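You operate a simulated robot arm through the tools that you are given. There is no shell and no other tool. Be economical: measure what you need, move in short steps, check, and stop when the job is done.

You are at the controls of a simulated robot arm. One attempt, no reset.

Task
Paste along the middle of the clamped spine, lay the orange strip on and weight it till it sticks.
Fine: brass weight on the strip's middle, then back; brush in its jar, pot lid shut; the volume stays clamped.

It is judged by the outcome, as a careful person would: the job done as asked, and still so three seconds after it is handed in. It fails if anything else is knocked over, pushed out of place, dropped, spilled or broken. A push-on lid holds only when it is set on centred and level and pressed home; a screw cap is set on level and turned clockwise until tight.

Robot
A 7-joint arm with a two-finger parallel gripper, fixed in place. Base frame: the origin is at the foot of the arm, x ahead of it, y to its left, z up; the work surface is at about z = 0.85. Lengths are in m, angles in rad, forces in N, time in s.
With the tool pointing down near the work surface it reaches from about 0.44 to 0.92 m from the base axis. Its first joint turns from -2.007 to 2.007 rad. Payload 3.91 kg.
The tool frame sits at the grasp point between the pads (the TCP): z along the fingers, y along the line on which they close. The tips reach 0.03 m beyond it. The gripper opens to 0.11 m. The fingers are 0.02 m wide and 0.01 m thick; the gripper's body (0.048 by 0.112 m) begins 0.055 m behind the TCP.
Orientation is told as [roll, pitch, yaw] about the base's x, y, z axes, in that order, counted from this pose: with the fingers straight down and closing along the base's y, the tool's x points along the base's -x, its y along +y and its z along -z.

Tools
- The arm moves only by the tool servo_tool. Its argument "increments" is a list of rows, each an object (a shift or turn left out is 0, a gripper value left out holds the last) with "dp": the shift along the tool's x, y, z in m, a list of three; "rot": the turn, a rotation vector about the tool's x, y, z in rad, a list of three; "gripper": the opening, from 0 (shut) to 1 (fully open). In form: [{"dp": [dx, dy, dz], "rot": [rx, ry, rz], "gripper": gripper}, ...]. A call has 1 to 8 rows; each row shifts and turns the commanded pose from where the row before left it, along the tool's axes as they then stand. Rows are played at 5 a second. More than 0.05 m and 0.15 rad between two rows, or a gripper value outside its range, and nothing of the call is played. Where a pose cannot be reached the arm comes as near as it can. A force on the tool above 90 N (or 10 N above the force at the start of the call, whichever is more), or a blocked arm, ends the call early, and 0.2 s more pass. Each finger travels about 0.153 m/s and halts on what it meets, pressing with about 42 N; the grip force reading is that of the motor and also rises with nothing between the fingers. The clock runs only during rows and for 0.2 s after the last one: add rows that do not move to give the fingers time. The reply holds the time, the measured pose of the TCP, the force on the tool along the base axes, the opening and the grip force, in the units named above and with some noise.
- Cameras (640 x 400 px; columns grow to the right, rows downward): "scene" is fixed at [0.2217, 0.4974, 1.4685]; the picture's right is [-0.80, -0.61, 0.00], its down [-0.45, 0.60, -0.66] and it looks along [0.40, -0.53, -0.75] (base axes); focal length 214 px, centre (320, 200). "wrist" rides on the gripper at [-0.036, 0, -0.057] in the tool frame; the picture's right is [0.00, -1.00, 0.00], its down [0.97, 0.00, -0.24] and it looks along [0.24, 0.00, 0.97] (tool axes); focal length 218 px, centre (320, 200). There is no depth. A picture from a camera that has moved, and an enlarged one, comes with that camera's place and axes in the base frame and with its lens. The place of the scene camera against the robot may be out by one fixed shift of up to 0.012 m in any direction.
- capture(camera): a new picture of that camera. It takes no simulated time.
- move_column(by): slides the trunk up (or, below 0, down) by that many m; the arm rides with it, the base frame stays. It gives what a move gives, with no picture.
- inspect(camera, box): a new picture of the part [left, top, right, bottom] of that camera's present view, enlarged. It takes no simulated time.
- finish_job(): hands the job in; it is judged then, once.

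Go step by step. Nothing tells you positions but the pictures and the camera data: compare them with the known pose of the tool, close in by small moves and look again before you grip or let go. The budget is 120 turns and 84 pictures, counting those below and the enlarged ones. Unless the task says otherwise, let go and move clear before handing in, and close with one line.

The tools are called after "Request:" as a command line: name --argument value ..., lists and objects as JSON in quotes. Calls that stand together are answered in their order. servo_tool: Moves the arm, as the interface text tells. Its arguments: {"type":"object","properties":{"increments":{"type":"array","items":{"type":"object","properties":{"dp":{"type":"array","items":{"type":"number"}},"rot":{"type":"array","items":{"type":"number"}},"gripper":{"type":"number"}}}}},"required":["increments"]} The other tools are called the same way: move_column (by) slides the trunk up or down; capture (camera) takes a picture; inspect (camera, box) takes an enlarged picture of a part of a camera's view; finish_job () hands the job in.

At the start:

```text
clock: 0.0
eef_pos: [0.4657, 0.2416, 1.3441]
ee_rot: [-0.001, -0.002, 0.0]
ft_force: [-0.4, 0.3, 0.6]
gripper_width: 0.11
finger_force: 0.1
trunk travel left (down, up): [-0.825, 0.165]
```

scene: 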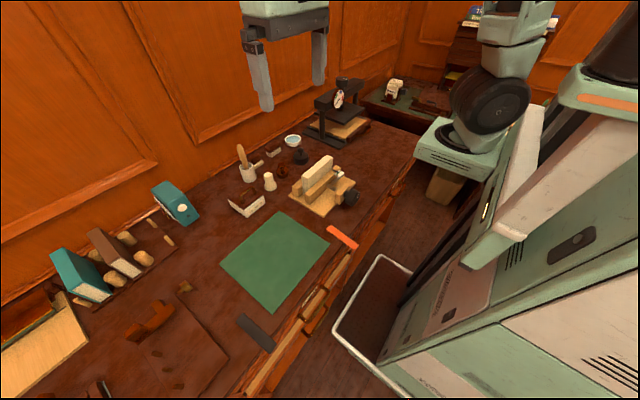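
wrist: 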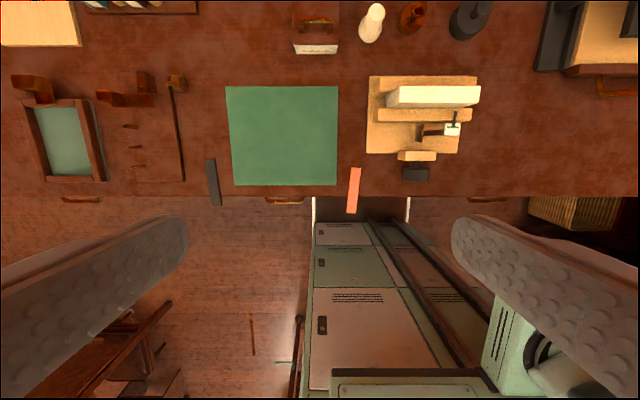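

I see a bench with a clamped book, jars, an orange strip and a green mat. I'll enlarge the pictures to identify each item.

Request:
inspect --camera "scene" --box '[220, 120, 380, 220]'

Request:
inspect --camera "wrist" --box '[280, 0, 520, 220]'

Request:
inspect --camera "scene" --box '[220, 60, 380, 180]'

```text
4.00 times, centred on (300, 170) of scene
camera zoom: at [0.2217, 0.4974, 1.4685], right [-0.8, -0.61, 0.0], down [-0.45, 0.6, -0.66], along [0.4, -0.53, -0.75], focal length 858 px, centre (400, 320)
```

zoom: 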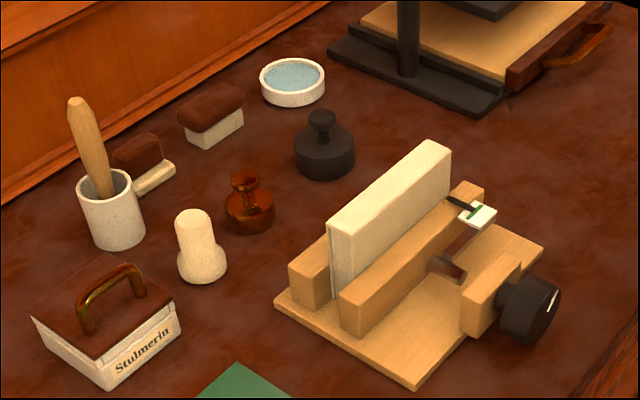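

```text
1.82 times, centred on (400, 110) of wrist
camera zoom: at [0.5018, 0.2417, 1.4008], right [0.0, -1.0, 0.0], down [-0.97, 0.0, 0.24], along [-0.24, 0.0, -0.97], focal length 397 px, centre (174, 364)
```

zoom: 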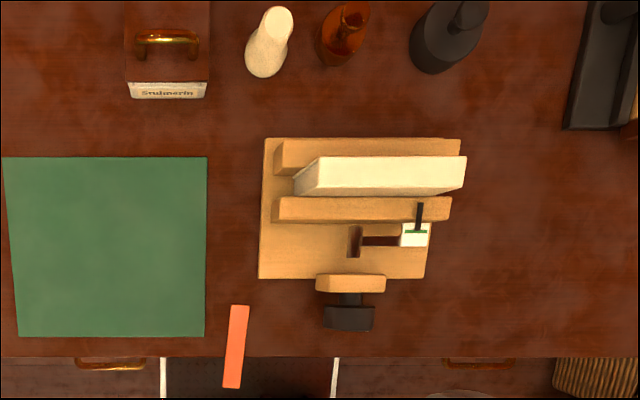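

```text
3.33 times, centred on (300, 120) of scene
camera zoom: at [0.2217, 0.4974, 1.4685], right [-0.8, -0.61, 0.0], down [-0.45, 0.6, -0.66], along [0.4, -0.53, -0.75], focal length 715 px, centre (387, 467)
```

zoom: 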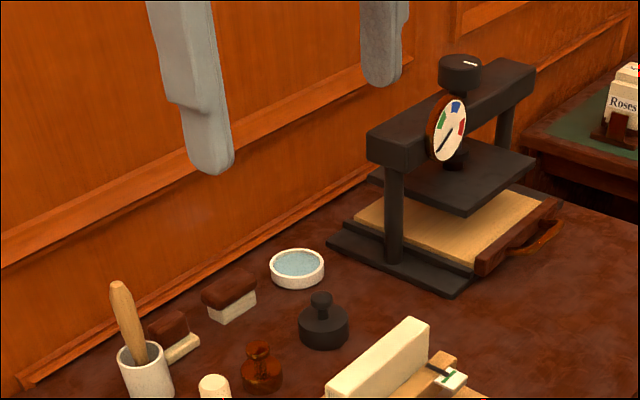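

The bench holds a clamped block, a brush in a jar, a box marked Stulmeria, and cream, amber and black items. I'll move the wrist camera over them for a better view.

Request:
servo_tool --increments '[{"dp": [-0.045, -0.02, 0]}, {"dp": [-0.045, -0.02, 0]}, {"dp": [-0.045, -0.02, 0]}, {"dp": [-0.045, -0.02, 0.02]}, {"dp": [-0.045, -0.02, 0.04]}, {"dp": [-0.03, -0.02, 0.04]}, {"dp": [0, 0, 0.02]}, {}]'

Request:
capture --camera "wrist"

Request:
inspect --camera "wrist" --box '[160, 50, 480, 250]'

```text
refused: row 4 steps farther than a row can; nothing moved
```

```text
78 pictures are left
camera wrist: at [0.5018, 0.2417, 1.4008], right [0.0, -1.0, 0.0], down [-0.97, 0.0, 0.24], along [-0.24, 0.0, -0.97], focal length 218 px, centre (320, 200)
```

wrist: 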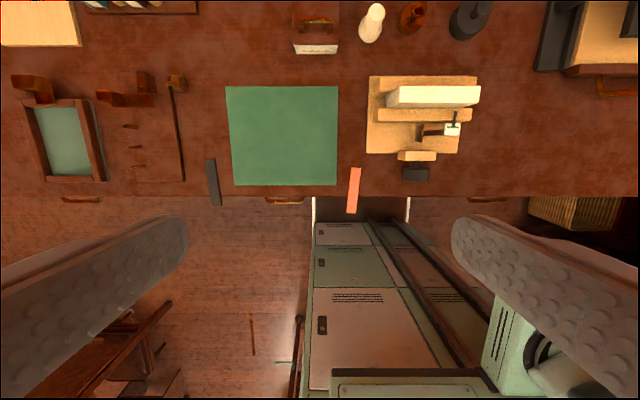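

```text
2.00 times, centred on (320, 150) of wrist
camera zoom: at [0.5018, 0.2417, 1.4008], right [0.0, -1.0, 0.0], down [-0.97, 0.0, 0.24], along [-0.24, 0.0, -0.97], focal length 436 px, centre (320, 300)
```

zoom: 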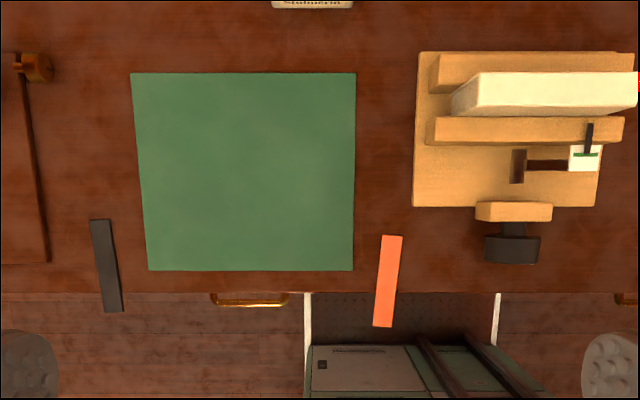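

The step was too large, so nothing moved. I'll repeat it with smaller rows.

Request:
servo_tool --increments '[{"dp": [-0.045, -0.02, 0]}, {"dp": [-0.045, -0.02, 0]}, {"dp": [-0.045, -0.02, 0]}, {"dp": [-0.045, -0.02, 0]}, {"dp": [-0.045, -0.02, 0]}, {"dp": [-0.03, -0.02, 0.03]}, {"dp": [-0.02, 0, 0.04]}, {"dp": [0, 0, 0.04]}]'

Request:
capture --camera "wrist"

```text
clock: 1.8
eef_pos: [0.7433, 0.1217, 1.2332]
ee_rot: [0.0, -0.001, -0.001]
ft_force: [-0.5, 0.5, 0.5]
gripper_width: 0.11
finger_force: 0.1
trunk travel left (down, up): [-0.825, 0.165]
```

```text
76 pictures are left
camera wrist: at [0.7804, 0.1218, 1.2899], right [0.0, -1.0, 0.0], down [-0.97, 0.0, 0.24], along [-0.24, 0.0, -0.97], focal length 218 px, centre (320, 200)
```

wrist: 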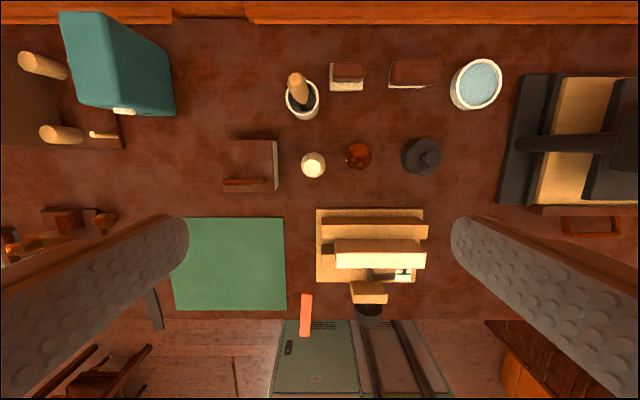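

Request:
inspect --camera "wrist" --box '[210, 50, 370, 200]'

Request:
inspect --camera "wrist" --box '[320, 50, 510, 200]'

Request:
inspect --camera "wrist" --box '[280, 200, 460, 345]'

Request:
inspect --camera "scene" --box '[225, 140, 315, 220]'

Request:
inspect --camera "scene" --box '[280, 145, 370, 255]'

```text
2.67 times, centred on (290, 125) of wrist
camera zoom: at [0.7804, 0.1218, 1.2899], right [0.0, -1.0, 0.0], down [-0.97, 0.0, 0.24], along [-0.24, 0.0, -0.97], focal length 582 px, centre (400, 400)
```

zoom: 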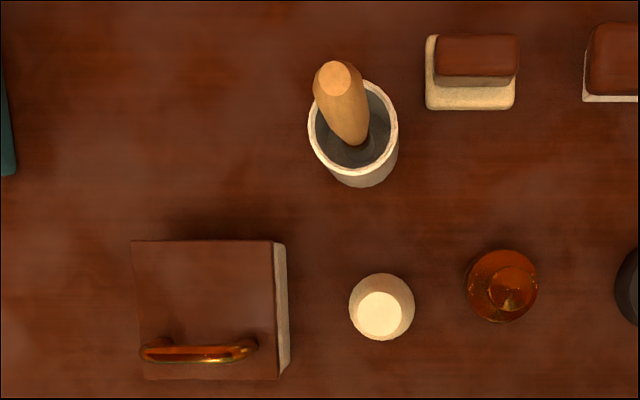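

```text
2.67 times, centred on (415, 125) of wrist
camera zoom: at [0.7804, 0.1218, 1.2899], right [0.0, -1.0, 0.0], down [-0.97, 0.0, 0.24], along [-0.24, 0.0, -0.97], focal length 582 px, centre (67, 400)
```

zoom: 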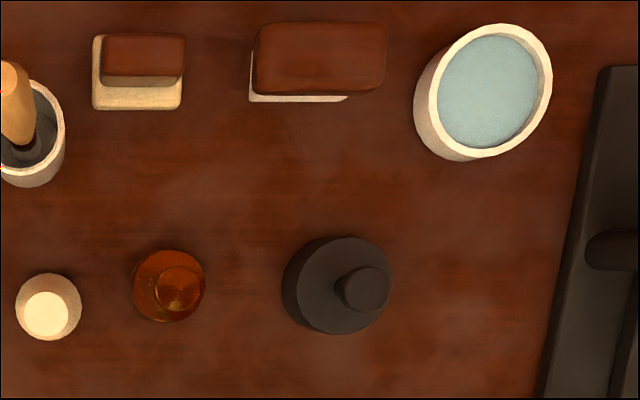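

```text
2.76 times, centred on (370, 272) of wrist
camera zoom: at [0.7804, 0.1218, 1.2899], right [0.0, -1.0, 0.0], down [-0.97, 0.0, 0.24], along [-0.24, 0.0, -0.97], focal length 602 px, centre (182, 0)
```

zoom: 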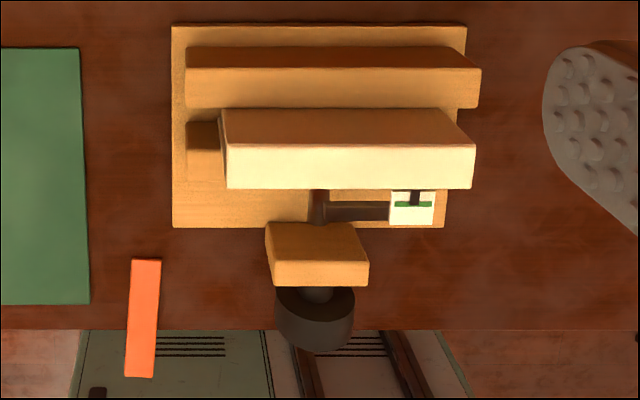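

```text
5.00 times, centred on (270, 180) of scene
camera zoom: at [0.2217, 0.4974, 1.4685], right [-0.8, -0.61, 0.0], down [-0.45, 0.6, -0.66], along [0.4, -0.53, -0.75], focal length 1072 px, centre (570, 300)
```

zoom: 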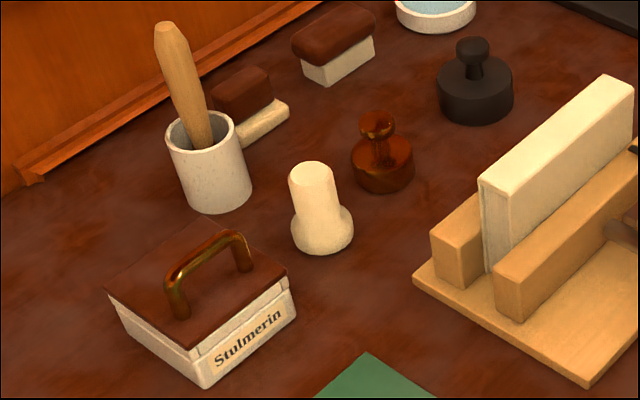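

```text
3.64 times, centred on (325, 200) of scene
camera zoom: at [0.2217, 0.4974, 1.4685], right [-0.8, -0.61, 0.0], down [-0.45, 0.6, -0.66], along [0.4, -0.53, -0.75], focal length 780 px, centre (302, 200)
```

zoom: 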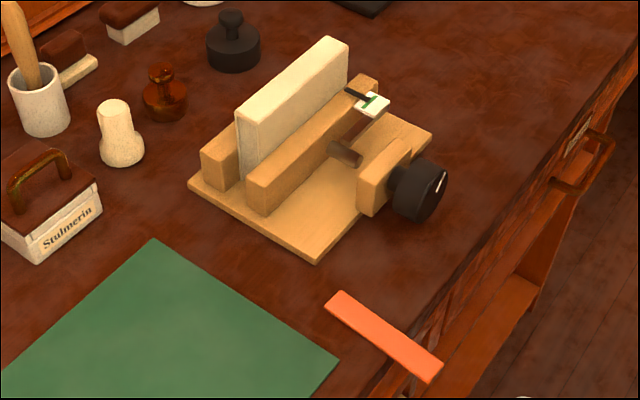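

The paste pot is the "Stulmerin" box, with its handle toward the front, so the lid may be hinged. The brass weight is the amber one near (0.76, 0.05). I'll look closer at the pot.

Request:
servo_tool --increments '[{"dp": [-0.01, 0.04, 0]}, {"dp": [-0.01, 0.045, 0]}, {"dp": [0, 0.045, 0]}, {"dp": [0, 0, 0.045]}, {"dp": [0, 0, 0.045]}, {"dp": [0, 0, 0.045]}, {}]'

Request:
capture --camera "wrist"

Request:
inspect --camera "scene" --box '[220, 180, 272, 222]'

```text
clock: 3.4
eef_pos: [0.7623, 0.2502, 1.0957]
ee_rot: [-0.001, 0.001, -0.001]
ft_force: [-0.4, 0.3, -0.4]
gripper_width: 0.1101
finger_force: 0.1
trunk travel left (down, up): [-0.825, 0.165]
```

```text
70 pictures are left
camera wrist: at [0.7982, 0.251, 1.1538], right [0.0, -1.0, 0.0], down [-0.97, 0.0, 0.24], along [-0.24, 0.0, -0.97], focal length 218 px, centre (320, 200)
```

wrist: 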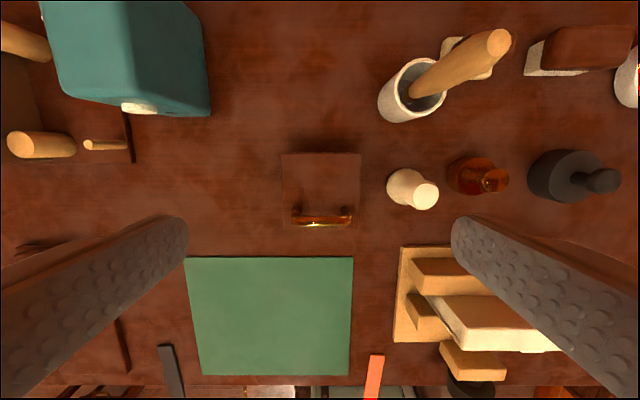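

```text
9.52 times, centred on (246, 201) of scene
camera zoom: at [0.2217, 0.4974, 1.4685], right [-0.8, -0.61, 0.0], down [-0.45, 0.6, -0.66], along [0.4, -0.53, -0.75], focal length 2043 px, centre (1025, 190)
```

zoom: 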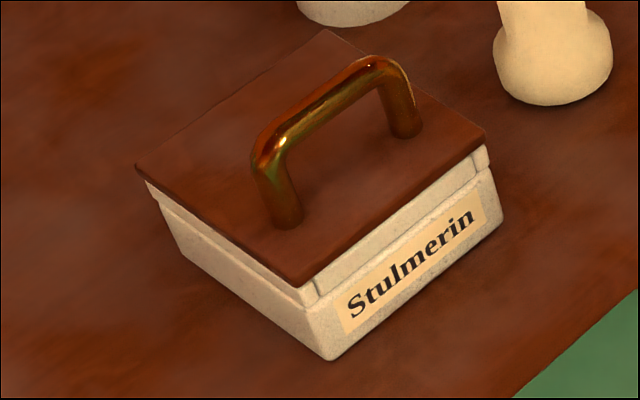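

The handle sits toward the front of the lid. I'll zoom in to place the handle more exactly.

Request:
inspect --camera "wrist" --box '[270, 140, 370, 240]'

```text
4.00 times, centred on (320, 190) of wrist
camera zoom: at [0.7982, 0.251, 1.1538], right [0.0, -1.0, 0.0], down [-0.97, 0.0, 0.24], along [-0.24, 0.0, -0.97], focal length 873 px, centre (320, 240)
```

zoom: 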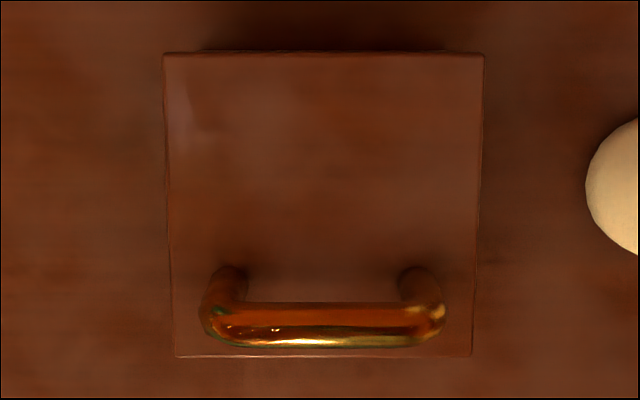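

The handle bar is at about x 0.725, y 0.250, z 0.943. I'll come down over it with the fingers outside its ends.

Request:
servo_tool --increments '[{"dp": [0.037, 0, 0.02]}, {"dp": [0, 0, 0.04]}, {"dp": [0, 0, 0.04]}, {"dp": [0, 0, 0.04]}, {"dp": [0, 0, 0.007]}, {}]'

Request:
capture --camera "wrist"

Request:
inspect --camera "scene" --box '[200, 160, 300, 230]'

```text
clock: 4.8
eef_pos: [0.7262, 0.2519, 0.9486]
ee_rot: [-0.001, 0.001, 0.0]
ft_force: [-0.1, 0.4, 0.6]
gripper_width: 0.1102
finger_force: 0.1
trunk travel left (down, up): [-0.825, 0.165]
```

```text
67 pictures are left
camera wrist: at [0.7616, 0.2521, 1.0053], right [0.0, -1.0, 0.0], down [-0.97, 0.0, 0.24], along [-0.24, 0.0, -0.97], focal length 218 px, centre (320, 200)
```

wrist: 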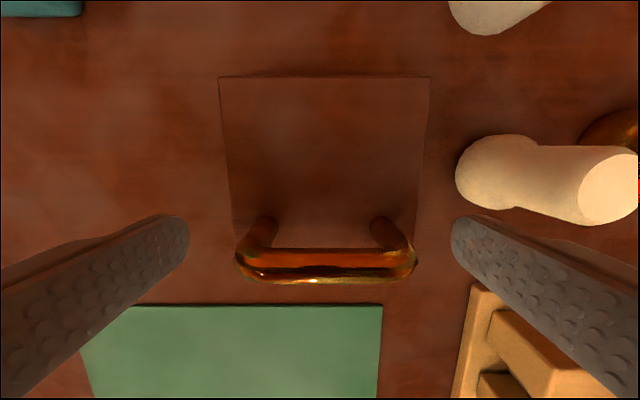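

```text
5.71 times, centred on (250, 195) of scene
camera zoom: at [0.2217, 0.4974, 1.4685], right [-0.8, -0.61, 0.0], down [-0.45, 0.6, -0.66], along [0.4, -0.53, -0.75], focal length 1226 px, centre (720, 229)
```

zoom: 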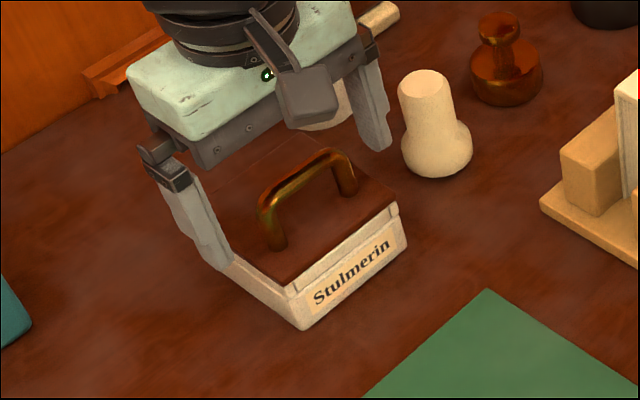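

The bar is about 0.938 high and the lid about 0.904, with the fingers outside the handle. I'll lower slightly and close on it.

Request:
servo_tool --increments '[{"dp": [0.002, -0.001, 0.006]}, {"gripper": 0.45}, {"gripper": 0.45}, {"gripper": 0.3}, {}, {}]'

Request:
servo_tool --increments '[{"dp": [0, 0, -0.005]}, {"dp": [0, 0, -0.005]}, {}]'

Request:
inspect --camera "scene" --box '[200, 160, 300, 230]'

```text
clock: 6.2
eef_pos: [0.723, 0.25, 0.9435]
ee_rot: [0.001, 0.0, 0.0]
ft_force: [0.3, -6.4, 0.0]
gripper_width: 0.0667
finger_force: 45.3
trunk travel left (down, up): [-0.825, 0.165]
```

```text
clock: 7.0
eef_pos: [0.7248, 0.2503, 0.953]
ee_rot: [0.0, 0.0, 0.001]
ft_force: [19.0, -0.9, -20.7]
gripper_width: 0.0667
finger_force: 44.8
trunk travel left (down, up): [-0.825, 0.165]
```

```text
5.71 times, centred on (250, 195) of scene
camera zoom: at [0.2217, 0.4974, 1.4685], right [-0.8, -0.61, 0.0], down [-0.45, 0.6, -0.66], along [0.4, -0.53, -0.75], focal length 1226 px, centre (720, 229)
```

zoom: 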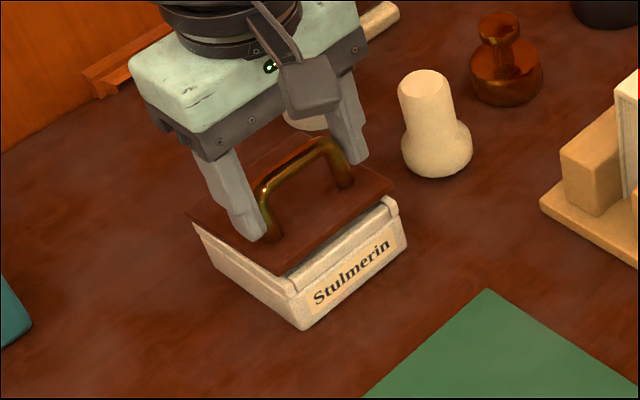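

Lifting gives a +x force on the tool, so the lid is hinged at the back (about x 0.79). I'll swing it open along the arc.

Request:
servo_tool --increments '[{"dp": [-0.0077, 0, -0.0011]}, {"dp": [-0.0094, 0, -0.0095]}, {"dp": [-0.0109, 0, -0.0078]}, {}]'

Request:
inspect --camera "scene" --box '[200, 160, 300, 230]'

```text
clock: 8.0
eef_pos: [0.7476, 0.2498, 0.9772]
ee_rot: [-0.002, 0.004, 0.0]
ft_force: [-25.6, -17.5, 4.0]
gripper_width: 0.0665
finger_force: 45.0
trunk travel left (down, up): [-0.825, 0.165]
```

```text
5.71 times, centred on (250, 195) of scene
camera zoom: at [0.2217, 0.4974, 1.4685], right [-0.8, -0.61, 0.0], down [-0.45, 0.6, -0.66], along [0.4, -0.53, -0.75], focal length 1226 px, centre (720, 229)
```

zoom: 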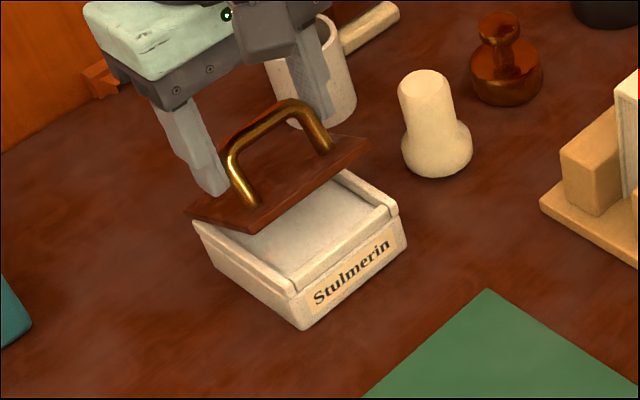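

The pot is opening and the paste shows. The force suggests a steeper arc, so I'll correct and continue.

Request:
servo_tool --increments '[{"dp": [0, 0, -0.006]}, {"dp": [-0.0128, 0, -0.0091]}, {"dp": [-0.0195, 0, -0.006]}, {}]'

```text
clock: 9.0
eef_pos: [0.7835, 0.2494, 0.9968]
ee_rot: [-0.001, 0.001, -0.001]
ft_force: [-16.6, -12.1, -3.0]
gripper_width: 0.0662
finger_force: 44.5
trunk travel left (down, up): [-0.825, 0.165]
```

The force is easing. I'll continue past upright.

Request:
servo_tool --increments '[{"dp": [-0.0203, 0, -0.001]}, {"dp": [-0.0198, 0, 0.0035]}, {}]'

Request:
inspect --camera "scene" --box '[200, 140, 300, 230]'

Request:
capture --camera "wrist"

```text
clock: 9.8
eef_pos: [0.8247, 0.2509, 0.9945]
ee_rot: [0.002, -0.001, 0.0]
ft_force: [-0.3, -0.3, 0.6]
gripper_width: 0.0331
finger_force: 0.0
trunk travel left (down, up): [-0.825, 0.165]
```

```text
4.44 times, centred on (250, 185) of scene
camera zoom: at [0.2217, 0.4974, 1.4685], right [-0.8, -0.61, 0.0], down [-0.45, 0.6, -0.66], along [0.4, -0.53, -0.75], focal length 953 px, centre (631, 267)
```

zoom: 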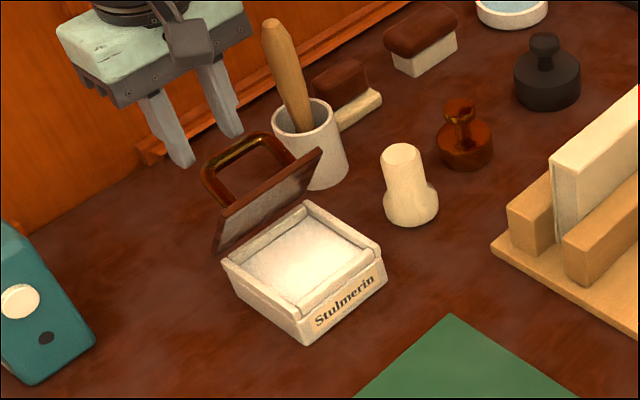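

```text
62 pictures are left
camera wrist: at [0.8601, 0.2506, 1.0516], right [0.0, -1.0, 0.0], down [-0.97, 0.0, 0.24], along [-0.24, 0.0, -0.97], focal length 218 px, centre (320, 200)
```

wrist: 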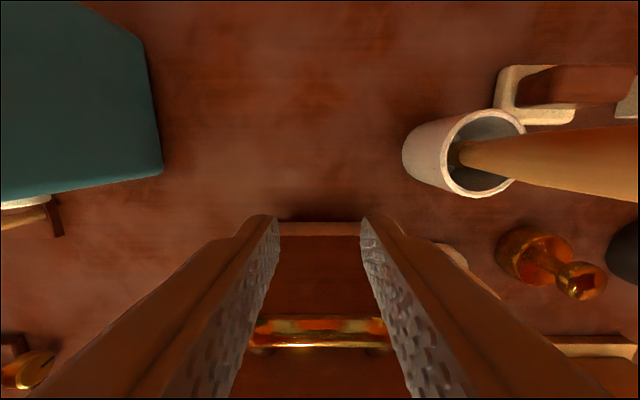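

The handle slipped free, but the lid stands nearly upright. I'll wait briefly and see whether it stays.

Request:
servo_tool --increments '[{"dp": [0, 0, -0.04]}, {"dp": [0, 0, -0.04]}, {}]'

Request:
inspect --camera "scene" --box '[200, 140, 300, 230]'

Request:
capture --camera "wrist"

```text
clock: 10.6
eef_pos: [0.8207, 0.2505, 1.0741]
ee_rot: [0.0, 0.0, -0.001]
ft_force: [0.5, 0.6, -2.0]
gripper_width: 0.0333
finger_force: 0.0
trunk travel left (down, up): [-0.825, 0.165]
```

```text
4.44 times, centred on (250, 185) of scene
camera zoom: at [0.2217, 0.4974, 1.4685], right [-0.8, -0.61, 0.0], down [-0.45, 0.6, -0.66], along [0.4, -0.53, -0.75], focal length 953 px, centre (631, 267)
```

zoom: 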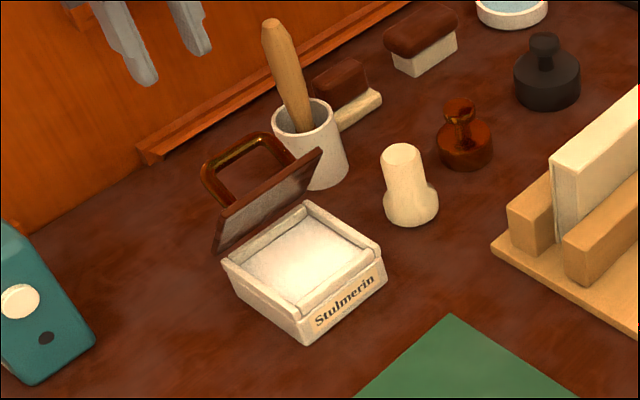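

```text
60 pictures are left
camera wrist: at [0.8576, 0.2515, 1.1313], right [0.0, -1.0, 0.0], down [-0.97, 0.0, 0.24], along [-0.24, 0.0, -0.97], focal length 218 px, centre (320, 200)
```

wrist: 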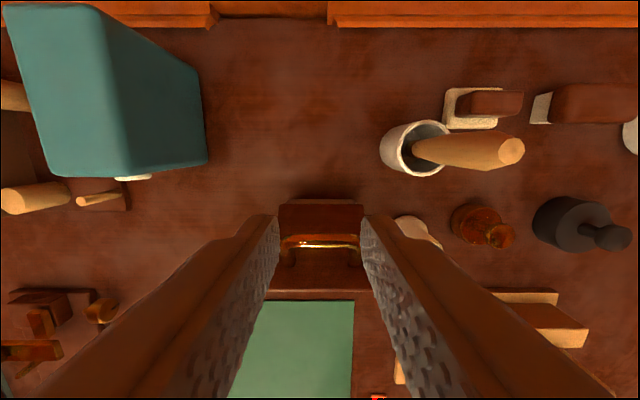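

The lid holds itself at about 55°. I'll open it further by pushing its inner face with the closed fingers so the brush has clear access.

Request:
servo_tool --increments '[{"dp": [0.045, 0, 0], "gripper": 0}, {"dp": [0.045, 0, 0]}, {"dp": [0.04, 0, 0]}, {"dp": [0, 0, 0.049]}, {"dp": [0, 0, 0.049]}, {"dp": [-0.02, 0, 0]}, {"dp": [-0.02, 0, 0]}, {}]'

Request:
servo_tool --increments '[{"dp": [-0.015, 0, 0]}, {"dp": [-0.015, 0, 0]}, {"dp": [-0.015, 0, 0]}, {"dp": [-0.012, 0, 0]}, {}]'

Request:
inspect --camera "scene" --box '[200, 140, 300, 230]'

```text
clock: 12.4
eef_pos: [0.7309, 0.2487, 0.9765]
ee_rot: [0.001, -0.001, -0.001]
ft_force: [-4.0, -1.3, 4.6]
gripper_width: 0.0
finger_force: 37.3
trunk travel left (down, up): [-0.825, 0.165]
```

```text
clock: 13.6
eef_pos: [0.7873, 0.2489, 0.9748]
ee_rot: [0.0, 0.002, 0.002]
ft_force: [0.3, -0.3, -0.3]
gripper_width: 0.0
finger_force: 37.4
trunk travel left (down, up): [-0.825, 0.165]
```

```text
4.44 times, centred on (250, 185) of scene
camera zoom: at [0.2217, 0.4974, 1.4685], right [-0.8, -0.61, 0.0], down [-0.45, 0.6, -0.66], along [0.4, -0.53, -0.75], focal length 953 px, centre (631, 267)
```

zoom: 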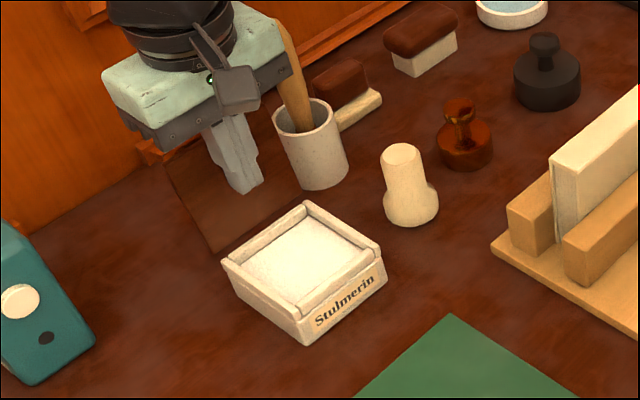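

The lid is now well past upright. I estimate the brush standing nearly vertical at (0.855, 0.149) with its top at z 1.01. I'll move above it and look.

Request:
servo_tool --increments '[{"dp": [0.025, 0, 0]}, {"dp": [0, 0, -0.049]}, {"dp": [0, 0, -0.049]}, {"dp": [0, -0.045, -0.02], "gripper": 0.64}, {"dp": [-0.045, -0.02, 0]}, {"dp": [-0.045, -0.034, 0]}, {}]'

Request:
capture --camera "wrist"

Request:
inspect --camera "scene" --box '[200, 120, 300, 220]'

```text
refused: row 6 steps farther than a row can; nothing moved
```

```text
58 pictures are left
camera wrist: at [0.8241, 0.2497, 1.0311], right [0.0, -1.0, 0.0], down [-0.97, 0.0, 0.24], along [-0.24, 0.0, -0.97], focal length 218 px, centre (320, 200)
```

wrist: 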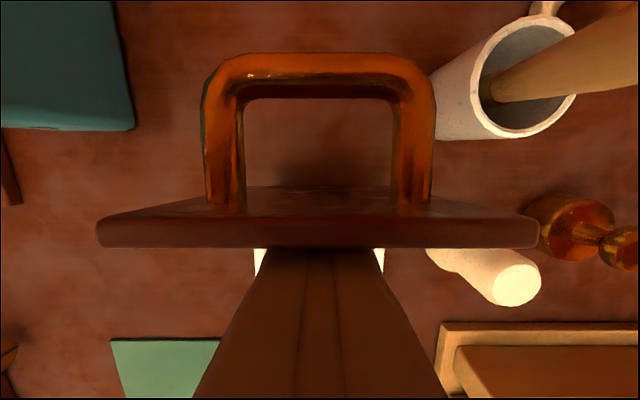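

```text
4.00 times, centred on (250, 170) of scene
camera zoom: at [0.2217, 0.4974, 1.4685], right [-0.8, -0.61, 0.0], down [-0.45, 0.6, -0.66], along [0.4, -0.53, -0.75], focal length 858 px, centre (600, 320)
```

zoom: 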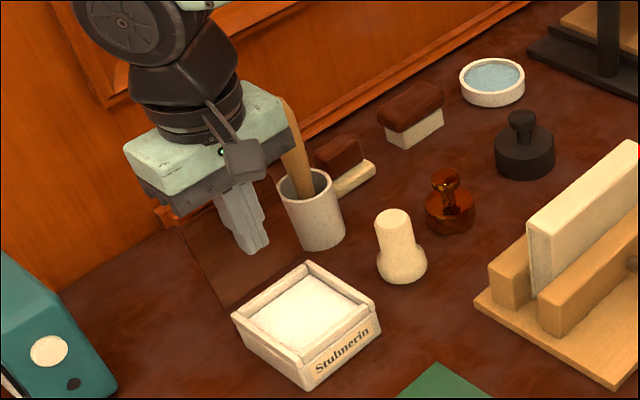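

One row was too long and nothing moved. The lid is just past upright, so I'll repeat the move in shorter rows.

Request:
servo_tool --increments '[{"dp": [0.025, 0, 0]}, {"dp": [0, 0, -0.049]}, {"dp": [0, 0, -0.049]}, {"dp": [0, -0.035, -0.02], "gripper": 0.64}, {"dp": [-0.03, -0.035, 0]}, {"dp": [-0.035, -0.03, 0]}, {"dp": [-0.025, 0, 0]}, {}]'

Request:
capture --camera "wrist"

```text
clock: 15.4
eef_pos: [0.8574, 0.1503, 1.0961]
ee_rot: [0.0, 0.0, 0.001]
ft_force: [0.1, -0.1, 0.6]
gripper_width: 0.0704
finger_force: 0.0
trunk travel left (down, up): [-0.825, 0.165]
```

```text
56 pictures are left
camera wrist: at [0.8921, 0.1506, 1.1521], right [0.0, -1.0, 0.0], down [-0.97, 0.0, 0.24], along [-0.24, 0.0, -0.97], focal length 218 px, centre (320, 200)
```

wrist: 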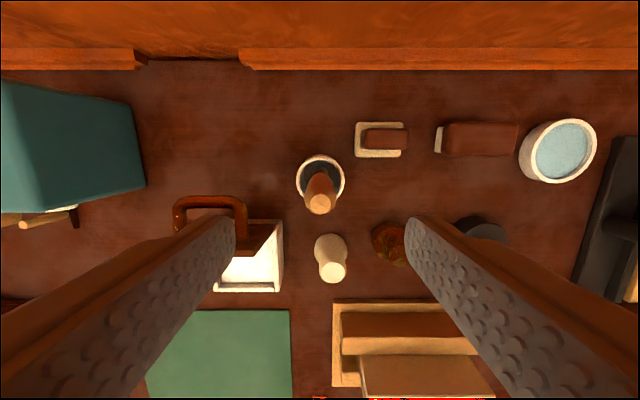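

The brush is centred between the fingers, at x 0.855, y 0.151. I'll descend and grip its handle.

Request:
servo_tool --increments '[{"dp": [0.003, 0, 0.04]}, {"dp": [0, 0, 0.04]}, {"dp": [0, 0, 0.035]}, {}, {"gripper": 0}, {}, {}]'

Request:
inspect --camera "scene" --box '[200, 120, 300, 220]'

```text
clock: 17.0
eef_pos: [0.8516, 0.1515, 0.9781]
ee_rot: [0.0, -0.001, -0.001]
ft_force: [0.1, -0.8, 1.2]
gripper_width: 0.0228
finger_force: 42.4
trunk travel left (down, up): [-0.825, 0.165]
```

```text
4.00 times, centred on (250, 170) of scene
camera zoom: at [0.2217, 0.4974, 1.4685], right [-0.8, -0.61, 0.0], down [-0.45, 0.6, -0.66], along [0.4, -0.53, -0.75], focal length 858 px, centre (600, 320)
```

zoom: 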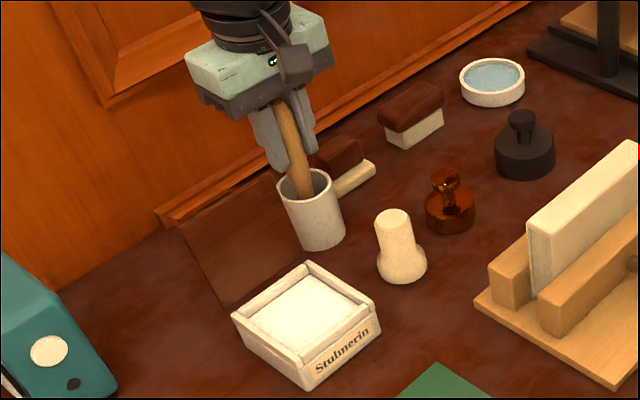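

The brush is gripped. I'll lift it straight out of the jar.

Request:
servo_tool --increments '[{"dp": [0, 0, -0.03]}, {"dp": [0, 0, -0.04]}, {"dp": [0, 0, -0.04]}, {"dp": [0, 0, -0.04]}, {}]'

Request:
inspect --camera "scene" --box '[200, 70, 310, 220]'

Request:
capture --camera "wrist"

```text
clock: 18.2
eef_pos: [0.8527, 0.155, 1.1257]
ee_rot: [-0.001, 0.0, 0.001]
ft_force: [-0.1, 0.4, -0.6]
gripper_width: 0.0224
finger_force: 42.2
trunk travel left (down, up): [-0.825, 0.165]
```

```text
2.67 times, centred on (255, 145) of scene
camera zoom: at [0.2217, 0.4974, 1.4685], right [-0.8, -0.61, 0.0], down [-0.45, 0.6, -0.66], along [0.4, -0.53, -0.75], focal length 572 px, centre (493, 347)
```

zoom: 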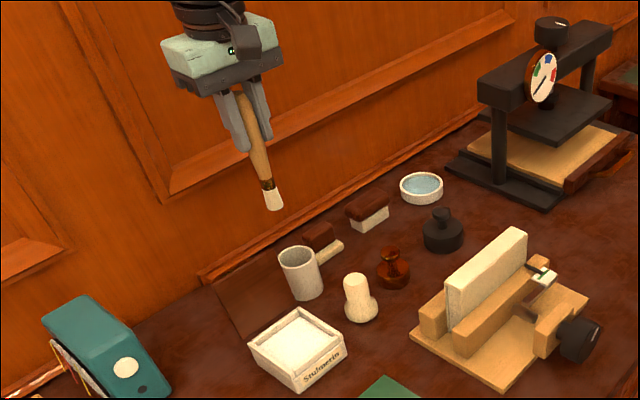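

```text
53 pictures are left
camera wrist: at [0.8876, 0.1554, 1.1844], right [0.0, -1.0, 0.0], down [-0.97, 0.0, 0.24], along [-0.24, 0.0, -0.97], focal length 218 px, centre (320, 200)
```

wrist: 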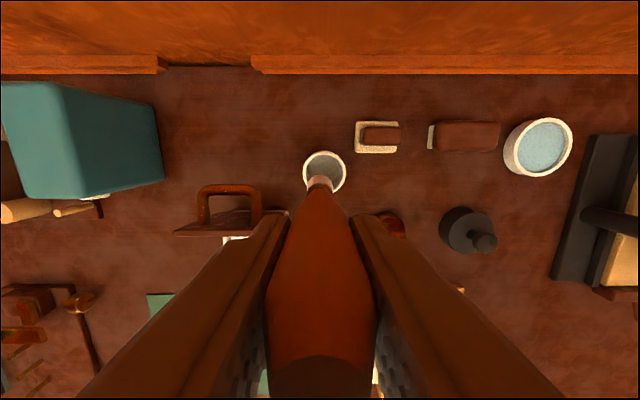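

The brush hangs straight, with its bristle tip about 0.115 m below the TCP. I'll carry it around in front of the lid to a point above the paste.

Request:
servo_tool --increments '[{"dp": [0.04, -0.004, 0]}, {"dp": [0.04, 0, 0]}, {"dp": [0.04, 0, 0]}, {"dp": [0, 0.033, 0]}, {"dp": [0, 0.033, 0]}, {"dp": [0, 0.033, 0]}, {"dp": [0, 0, 0.04]}, {}]'

Request:
servo_tool --increments '[{"dp": [0, 0, 0.04]}, {"dp": [0, 0, 0.02]}, {"dp": [0, 0, 0.01]}, {}]'

Request:
inspect --camera "scene" --box '[215, 150, 285, 220]'

```text
clock: 20.0
eef_pos: [0.7307, 0.2485, 1.09]
ee_rot: [0.001, 0.0, 0.001]
ft_force: [-0.4, 0.2, -0.8]
gripper_width: 0.0225
finger_force: 42.2
trunk travel left (down, up): [-0.825, 0.165]
```

```text
clock: 21.0
eef_pos: [0.7312, 0.2476, 1.0173]
ee_rot: [0.001, 0.0, -0.002]
ft_force: [-0.4, 0.9, -1.2]
gripper_width: 0.0222
finger_force: 42.0
trunk travel left (down, up): [-0.825, 0.165]
```

```text
5.71 times, centred on (250, 185) of scene
camera zoom: at [0.2217, 0.4974, 1.4685], right [-0.8, -0.61, 0.0], down [-0.45, 0.6, -0.66], along [0.4, -0.53, -0.75], focal length 1226 px, centre (720, 286)
```

zoom: 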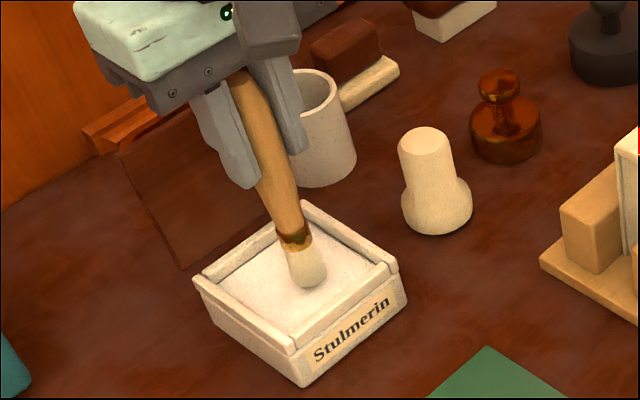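

The bristle tip is just above the paste. I'll lower it in slowly while watching the force.

Request:
servo_tool --increments '[{"dp": [-0.005, 0, 0.008]}, {"dp": [0, 0, 0.006]}, {"dp": [0, 0, 0.006]}, {}]'

Request:
inspect --camera "scene" --box '[215, 150, 285, 220]'

```text
clock: 22.0
eef_pos: [0.7363, 0.2466, 1.0017]
ee_rot: [0.003, -0.004, 0.001]
ft_force: [2.4, -1.1, 32.2]
gripper_width: 0.0224
finger_force: 41.4
trunk travel left (down, up): [-0.825, 0.165]
```

```text
5.71 times, centred on (250, 185) of scene
camera zoom: at [0.2217, 0.4974, 1.4685], right [-0.8, -0.61, 0.0], down [-0.45, 0.6, -0.66], along [0.4, -0.53, -0.75], focal length 1226 px, centre (720, 286)
```

zoom: 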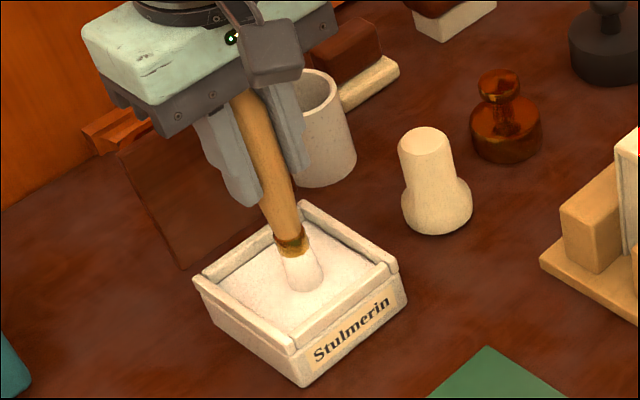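

It touched firmly (32 N), so it's in the paste. I'll ease off, dab lightly and lift to see whether the bristles are loaded.

Request:
servo_tool --increments '[{"dp": [0, 0, -0.003]}, {"dp": [0, 0.008, 0]}, {"dp": [0, -0.008, 0]}, {"dp": [0, 0, -0.03]}, {"dp": [0, 0, -0.04]}, {"dp": [0, 0, -0.03]}, {}]'

Request:
inspect --camera "scene" --box '[205, 120, 285, 220]'

Request:
capture --camera "wrist"

```text
clock: 23.6
eef_pos: [0.735, 0.2456, 1.1026]
ee_rot: [0.001, 0.001, 0.001]
ft_force: [-0.6, -0.3, -0.5]
gripper_width: 0.0226
finger_force: 41.9
trunk travel left (down, up): [-0.825, 0.165]
```

```text
4.00 times, centred on (245, 170) of scene
camera zoom: at [0.2217, 0.4974, 1.4685], right [-0.8, -0.61, 0.0], down [-0.45, 0.6, -0.66], along [0.4, -0.53, -0.75], focal length 858 px, centre (620, 320)
```

zoom: 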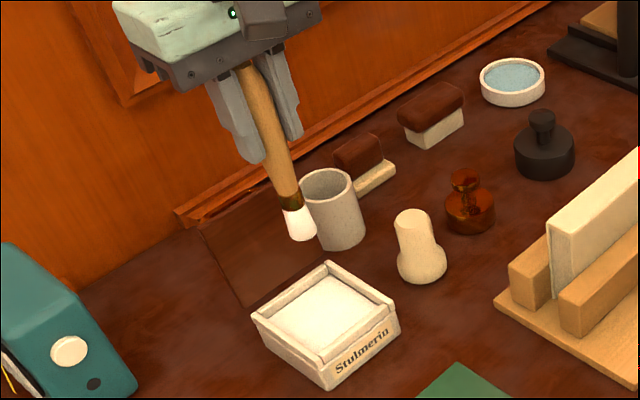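

```text
49 pictures are left
camera wrist: at [0.771, 0.2449, 1.1592], right [0.0, -1.0, 0.0], down [-0.97, 0.0, 0.24], along [-0.24, 0.0, -0.97], focal length 218 px, centre (320, 200)
```

wrist: 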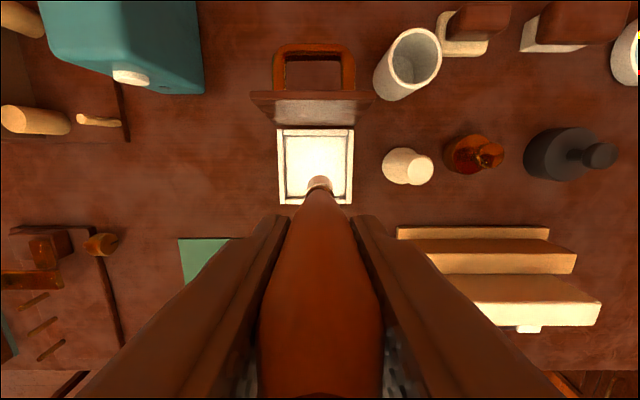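

The bristles are now bright white with paste. I'll raise the brush, carry it above the near end of the spine, and measure the spine there.

Request:
servo_tool --increments '[{"dp": [0, 0, -0.03]}, {"dp": [0.035, -0.035, 0]}, {"dp": [0.035, -0.035, 0]}, {"dp": [0.035, -0.035, 0]}, {"dp": [0.03, -0.035, 0]}, {"dp": [0.012, -0.03, 0]}, {}]'

Request:
capture --camera "wrist"

Request:
inspect --camera "scene" --box '[260, 120, 360, 220]'

```text
clock: 25.2
eef_pos: [0.5908, 0.0769, 1.1335]
ee_rot: [-0.001, 0.0, 0.001]
ft_force: [-0.4, 1.2, -1.2]
gripper_width: 0.0226
finger_force: 41.9
trunk travel left (down, up): [-0.825, 0.165]
```

```text
48 pictures are left
camera wrist: at [0.6279, 0.0767, 1.1909], right [0.0, -1.0, 0.0], down [-0.97, 0.0, 0.24], along [-0.24, 0.0, -0.97], focal length 218 px, centre (320, 200)
```

wrist: 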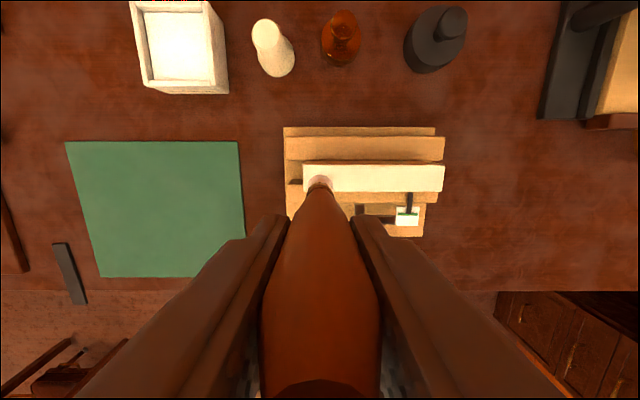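

```text
4.00 times, centred on (310, 170) of scene
camera zoom: at [0.2217, 0.4974, 1.4685], right [-0.8, -0.61, 0.0], down [-0.45, 0.6, -0.66], along [0.4, -0.53, -0.75], focal length 858 px, centre (360, 320)
```

zoom: 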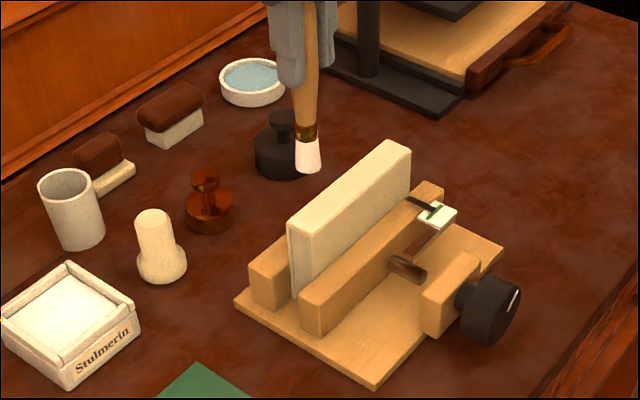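

The spine top is at x 0.580–0.610, y 0.095 to −0.056, z about 0.959, and the brush tip is over its near end. I'll lower it gently to contact.

Request:
servo_tool --increments '[{"dp": [0.002, 0.006, 0.03]}, {"dp": [0, 0, 0.02]}, {"dp": [0, 0, 0.004]}, {}]'

Request:
inspect --camera "scene" --box '[270, 140, 340, 210]'

```text
clock: 26.2
eef_pos: [0.5888, 0.0846, 1.079]
ee_rot: [0.002, -0.003, 0.0]
ft_force: [-1.2, -1.7, 9.5]
gripper_width: 0.0228
finger_force: 41.7
trunk travel left (down, up): [-0.825, 0.165]
```

```text
5.71 times, centred on (305, 175) of scene
camera zoom: at [0.2217, 0.4974, 1.4685], right [-0.8, -0.61, 0.0], down [-0.45, 0.6, -0.66], along [0.4, -0.53, -0.75], focal length 1226 px, centre (406, 343)
```

zoom: 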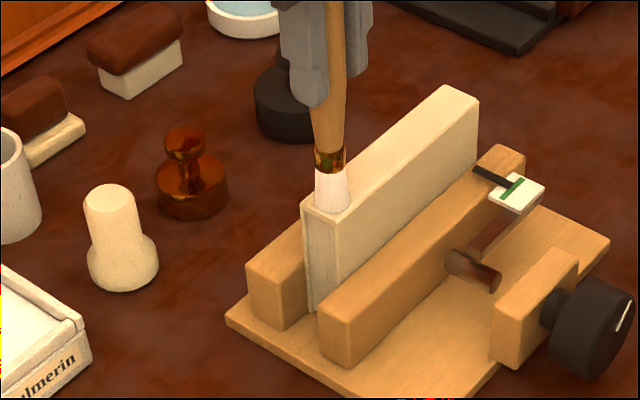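

The tip is in light contact (about 10 N) and centred on the spine. I'll sweep along −y.

Request:
servo_tool --increments '[{"dp": [0, -0.018, 0]}, {"dp": [0, -0.02, 0]}, {"dp": [0, -0.02, 0]}, {"dp": [0, -0.02, 0]}, {"dp": [0, -0.02, 0]}, {"dp": [0, -0.02, 0]}, {"dp": [0, -0.014, 0]}, {}]'

Request:
inspect --camera "scene" --box '[270, 130, 350, 210]'

```text
clock: 28.0
eef_pos: [0.5861, -0.0487, 1.0774]
ee_rot: [0.0, 0.0, -0.001]
ft_force: [-0.7, 7.1, 20.2]
gripper_width: 0.0228
finger_force: 42.4
trunk travel left (down, up): [-0.825, 0.165]
```

```text
5.00 times, centred on (310, 170) of scene
camera zoom: at [0.2217, 0.4974, 1.4685], right [-0.8, -0.61, 0.0], down [-0.45, 0.6, -0.66], along [0.4, -0.53, -0.75], focal length 1072 px, centre (370, 350)
```

zoom: 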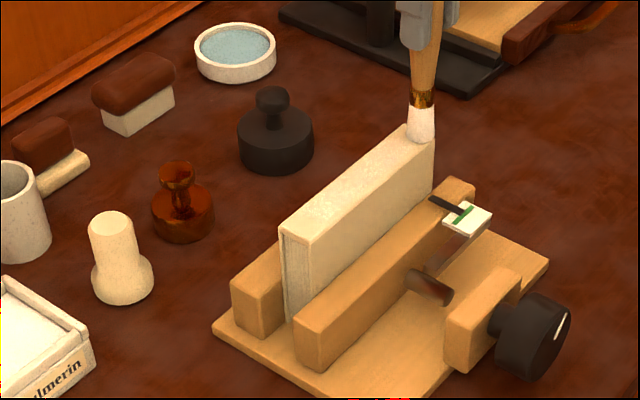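

The stroke ran the full length, but the paste is hard to see. I'll sweep back, lift and look closely.

Request:
servo_tool --increments '[{"dp": [0, 0.018, 0]}, {"dp": [-0.002, 0.02, 0]}, {"dp": [0, 0.02, 0]}, {"dp": [0, 0.02, 0]}, {"dp": [0, 0.02, 0]}, {"dp": [0, 0.02, 0]}, {"dp": [0, 0.014, 0]}, {"dp": [0, 0, -0.05]}]'

Request:
inspect --camera "wrist" --box '[270, 110, 460, 230]'

Request:
inspect --camera "scene" --box '[270, 130, 350, 210]'

```text
clock: 29.8
eef_pos: [0.5873, 0.0842, 1.1243]
ee_rot: [0.001, 0.002, 0.003]
ft_force: [0.4, 0.0, -1.6]
gripper_width: 0.0224
finger_force: 42.2
trunk travel left (down, up): [-0.825, 0.165]
```

```text
3.33 times, centred on (365, 170) of wrist
camera zoom: at [0.6244, 0.0835, 1.1821], right [0.0, -1.0, 0.0], down [-0.97, 0.0, 0.24], along [-0.24, 0.0, -0.97], focal length 728 px, centre (170, 300)
```

zoom: 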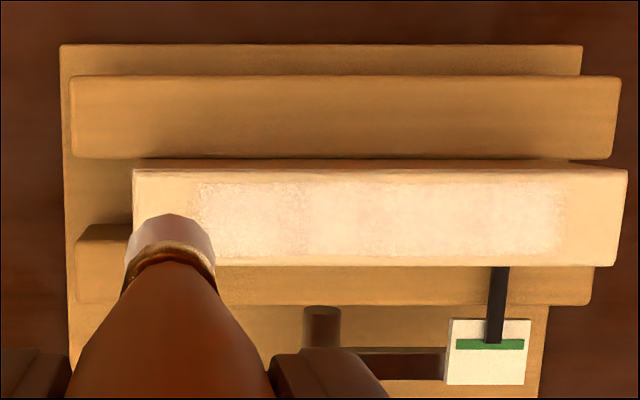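

```text
5.00 times, centred on (310, 170) of scene
camera zoom: at [0.2217, 0.4974, 1.4685], right [-0.8, -0.61, 0.0], down [-0.45, 0.6, -0.66], along [0.4, -0.53, -0.75], focal length 1072 px, centre (370, 350)
```

zoom: 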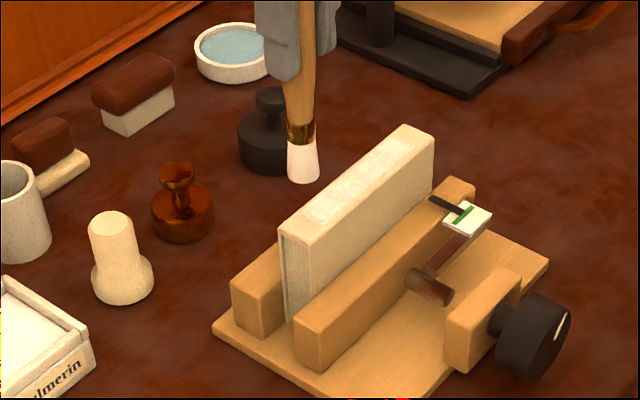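

A clear white paste patch runs along the middle of the spine. I'll carry the brush back over its jar.

Request:
servo_tool --increments '[{"dp": [0, 0, -0.03]}, {"dp": [-0.044, 0.0112, 0]}, {"dp": [-0.044, 0.0112, 0]}, {"dp": [-0.044, 0.0112, 0]}, {"dp": [-0.044, 0.0112, 0]}, {"dp": [-0.044, 0.0112, 0]}, {"dp": [-0.044, 0.0112, 0]}, {}]'

Request:
capture --camera "wrist"

```text
clock: 31.6
eef_pos: [0.8524, 0.1492, 1.1599]
ee_rot: [0.0, 0.0, -0.002]
ft_force: [0.7, 0.3, -1.3]
gripper_width: 0.0228
finger_force: 42.0
trunk travel left (down, up): [-0.825, 0.165]
```

```text
42 pictures are left
camera wrist: at [0.8899, 0.15, 1.2169], right [0.0, -1.0, 0.0], down [-0.97, 0.0, 0.24], along [-0.24, 0.0, -0.97], focal length 218 px, centre (320, 200)
```

wrist: 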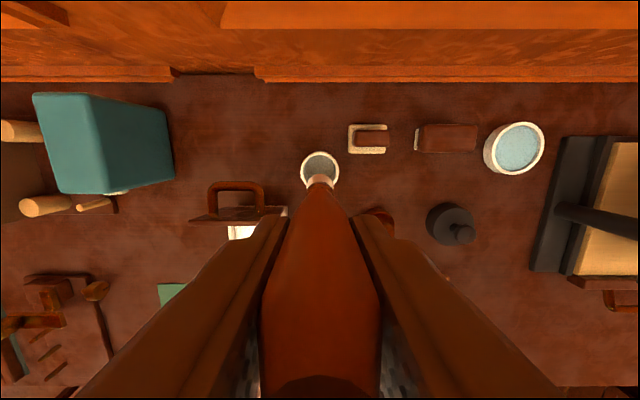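

The jar is directly below the bristle tip. I'll lower the brush in.

Request:
servo_tool --increments '[{"dp": [0, 0.001, 0.04]}, {"dp": [0, 0, 0.04]}, {"dp": [0, 0, 0.04]}, {"dp": [0, 0, 0.03]}, {"dp": [0, 0, 0.02]}, {}]'

Request:
inspect --camera "scene" --box '[200, 120, 300, 220]'

```text
clock: 33.0
eef_pos: [0.8504, 0.1544, 0.9845]
ee_rot: [-0.001, -0.001, -0.001]
ft_force: [0.1, 0.6, -0.6]
gripper_width: 0.0226
finger_force: 41.9
trunk travel left (down, up): [-0.825, 0.165]
```

```text
4.00 times, centred on (250, 170) of scene
camera zoom: at [0.2217, 0.4974, 1.4685], right [-0.8, -0.61, 0.0], down [-0.45, 0.6, -0.66], along [0.4, -0.53, -0.75], focal length 858 px, centre (600, 320)
```

zoom: 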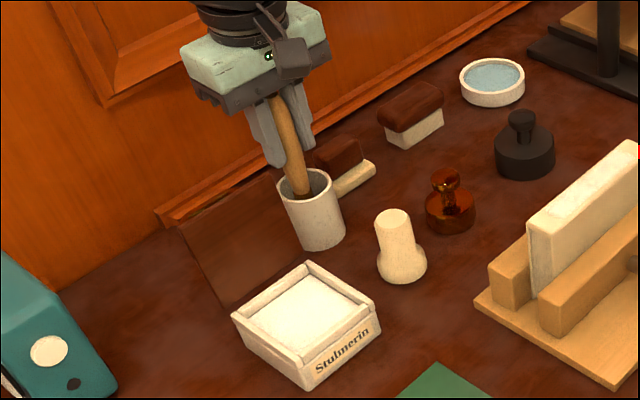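

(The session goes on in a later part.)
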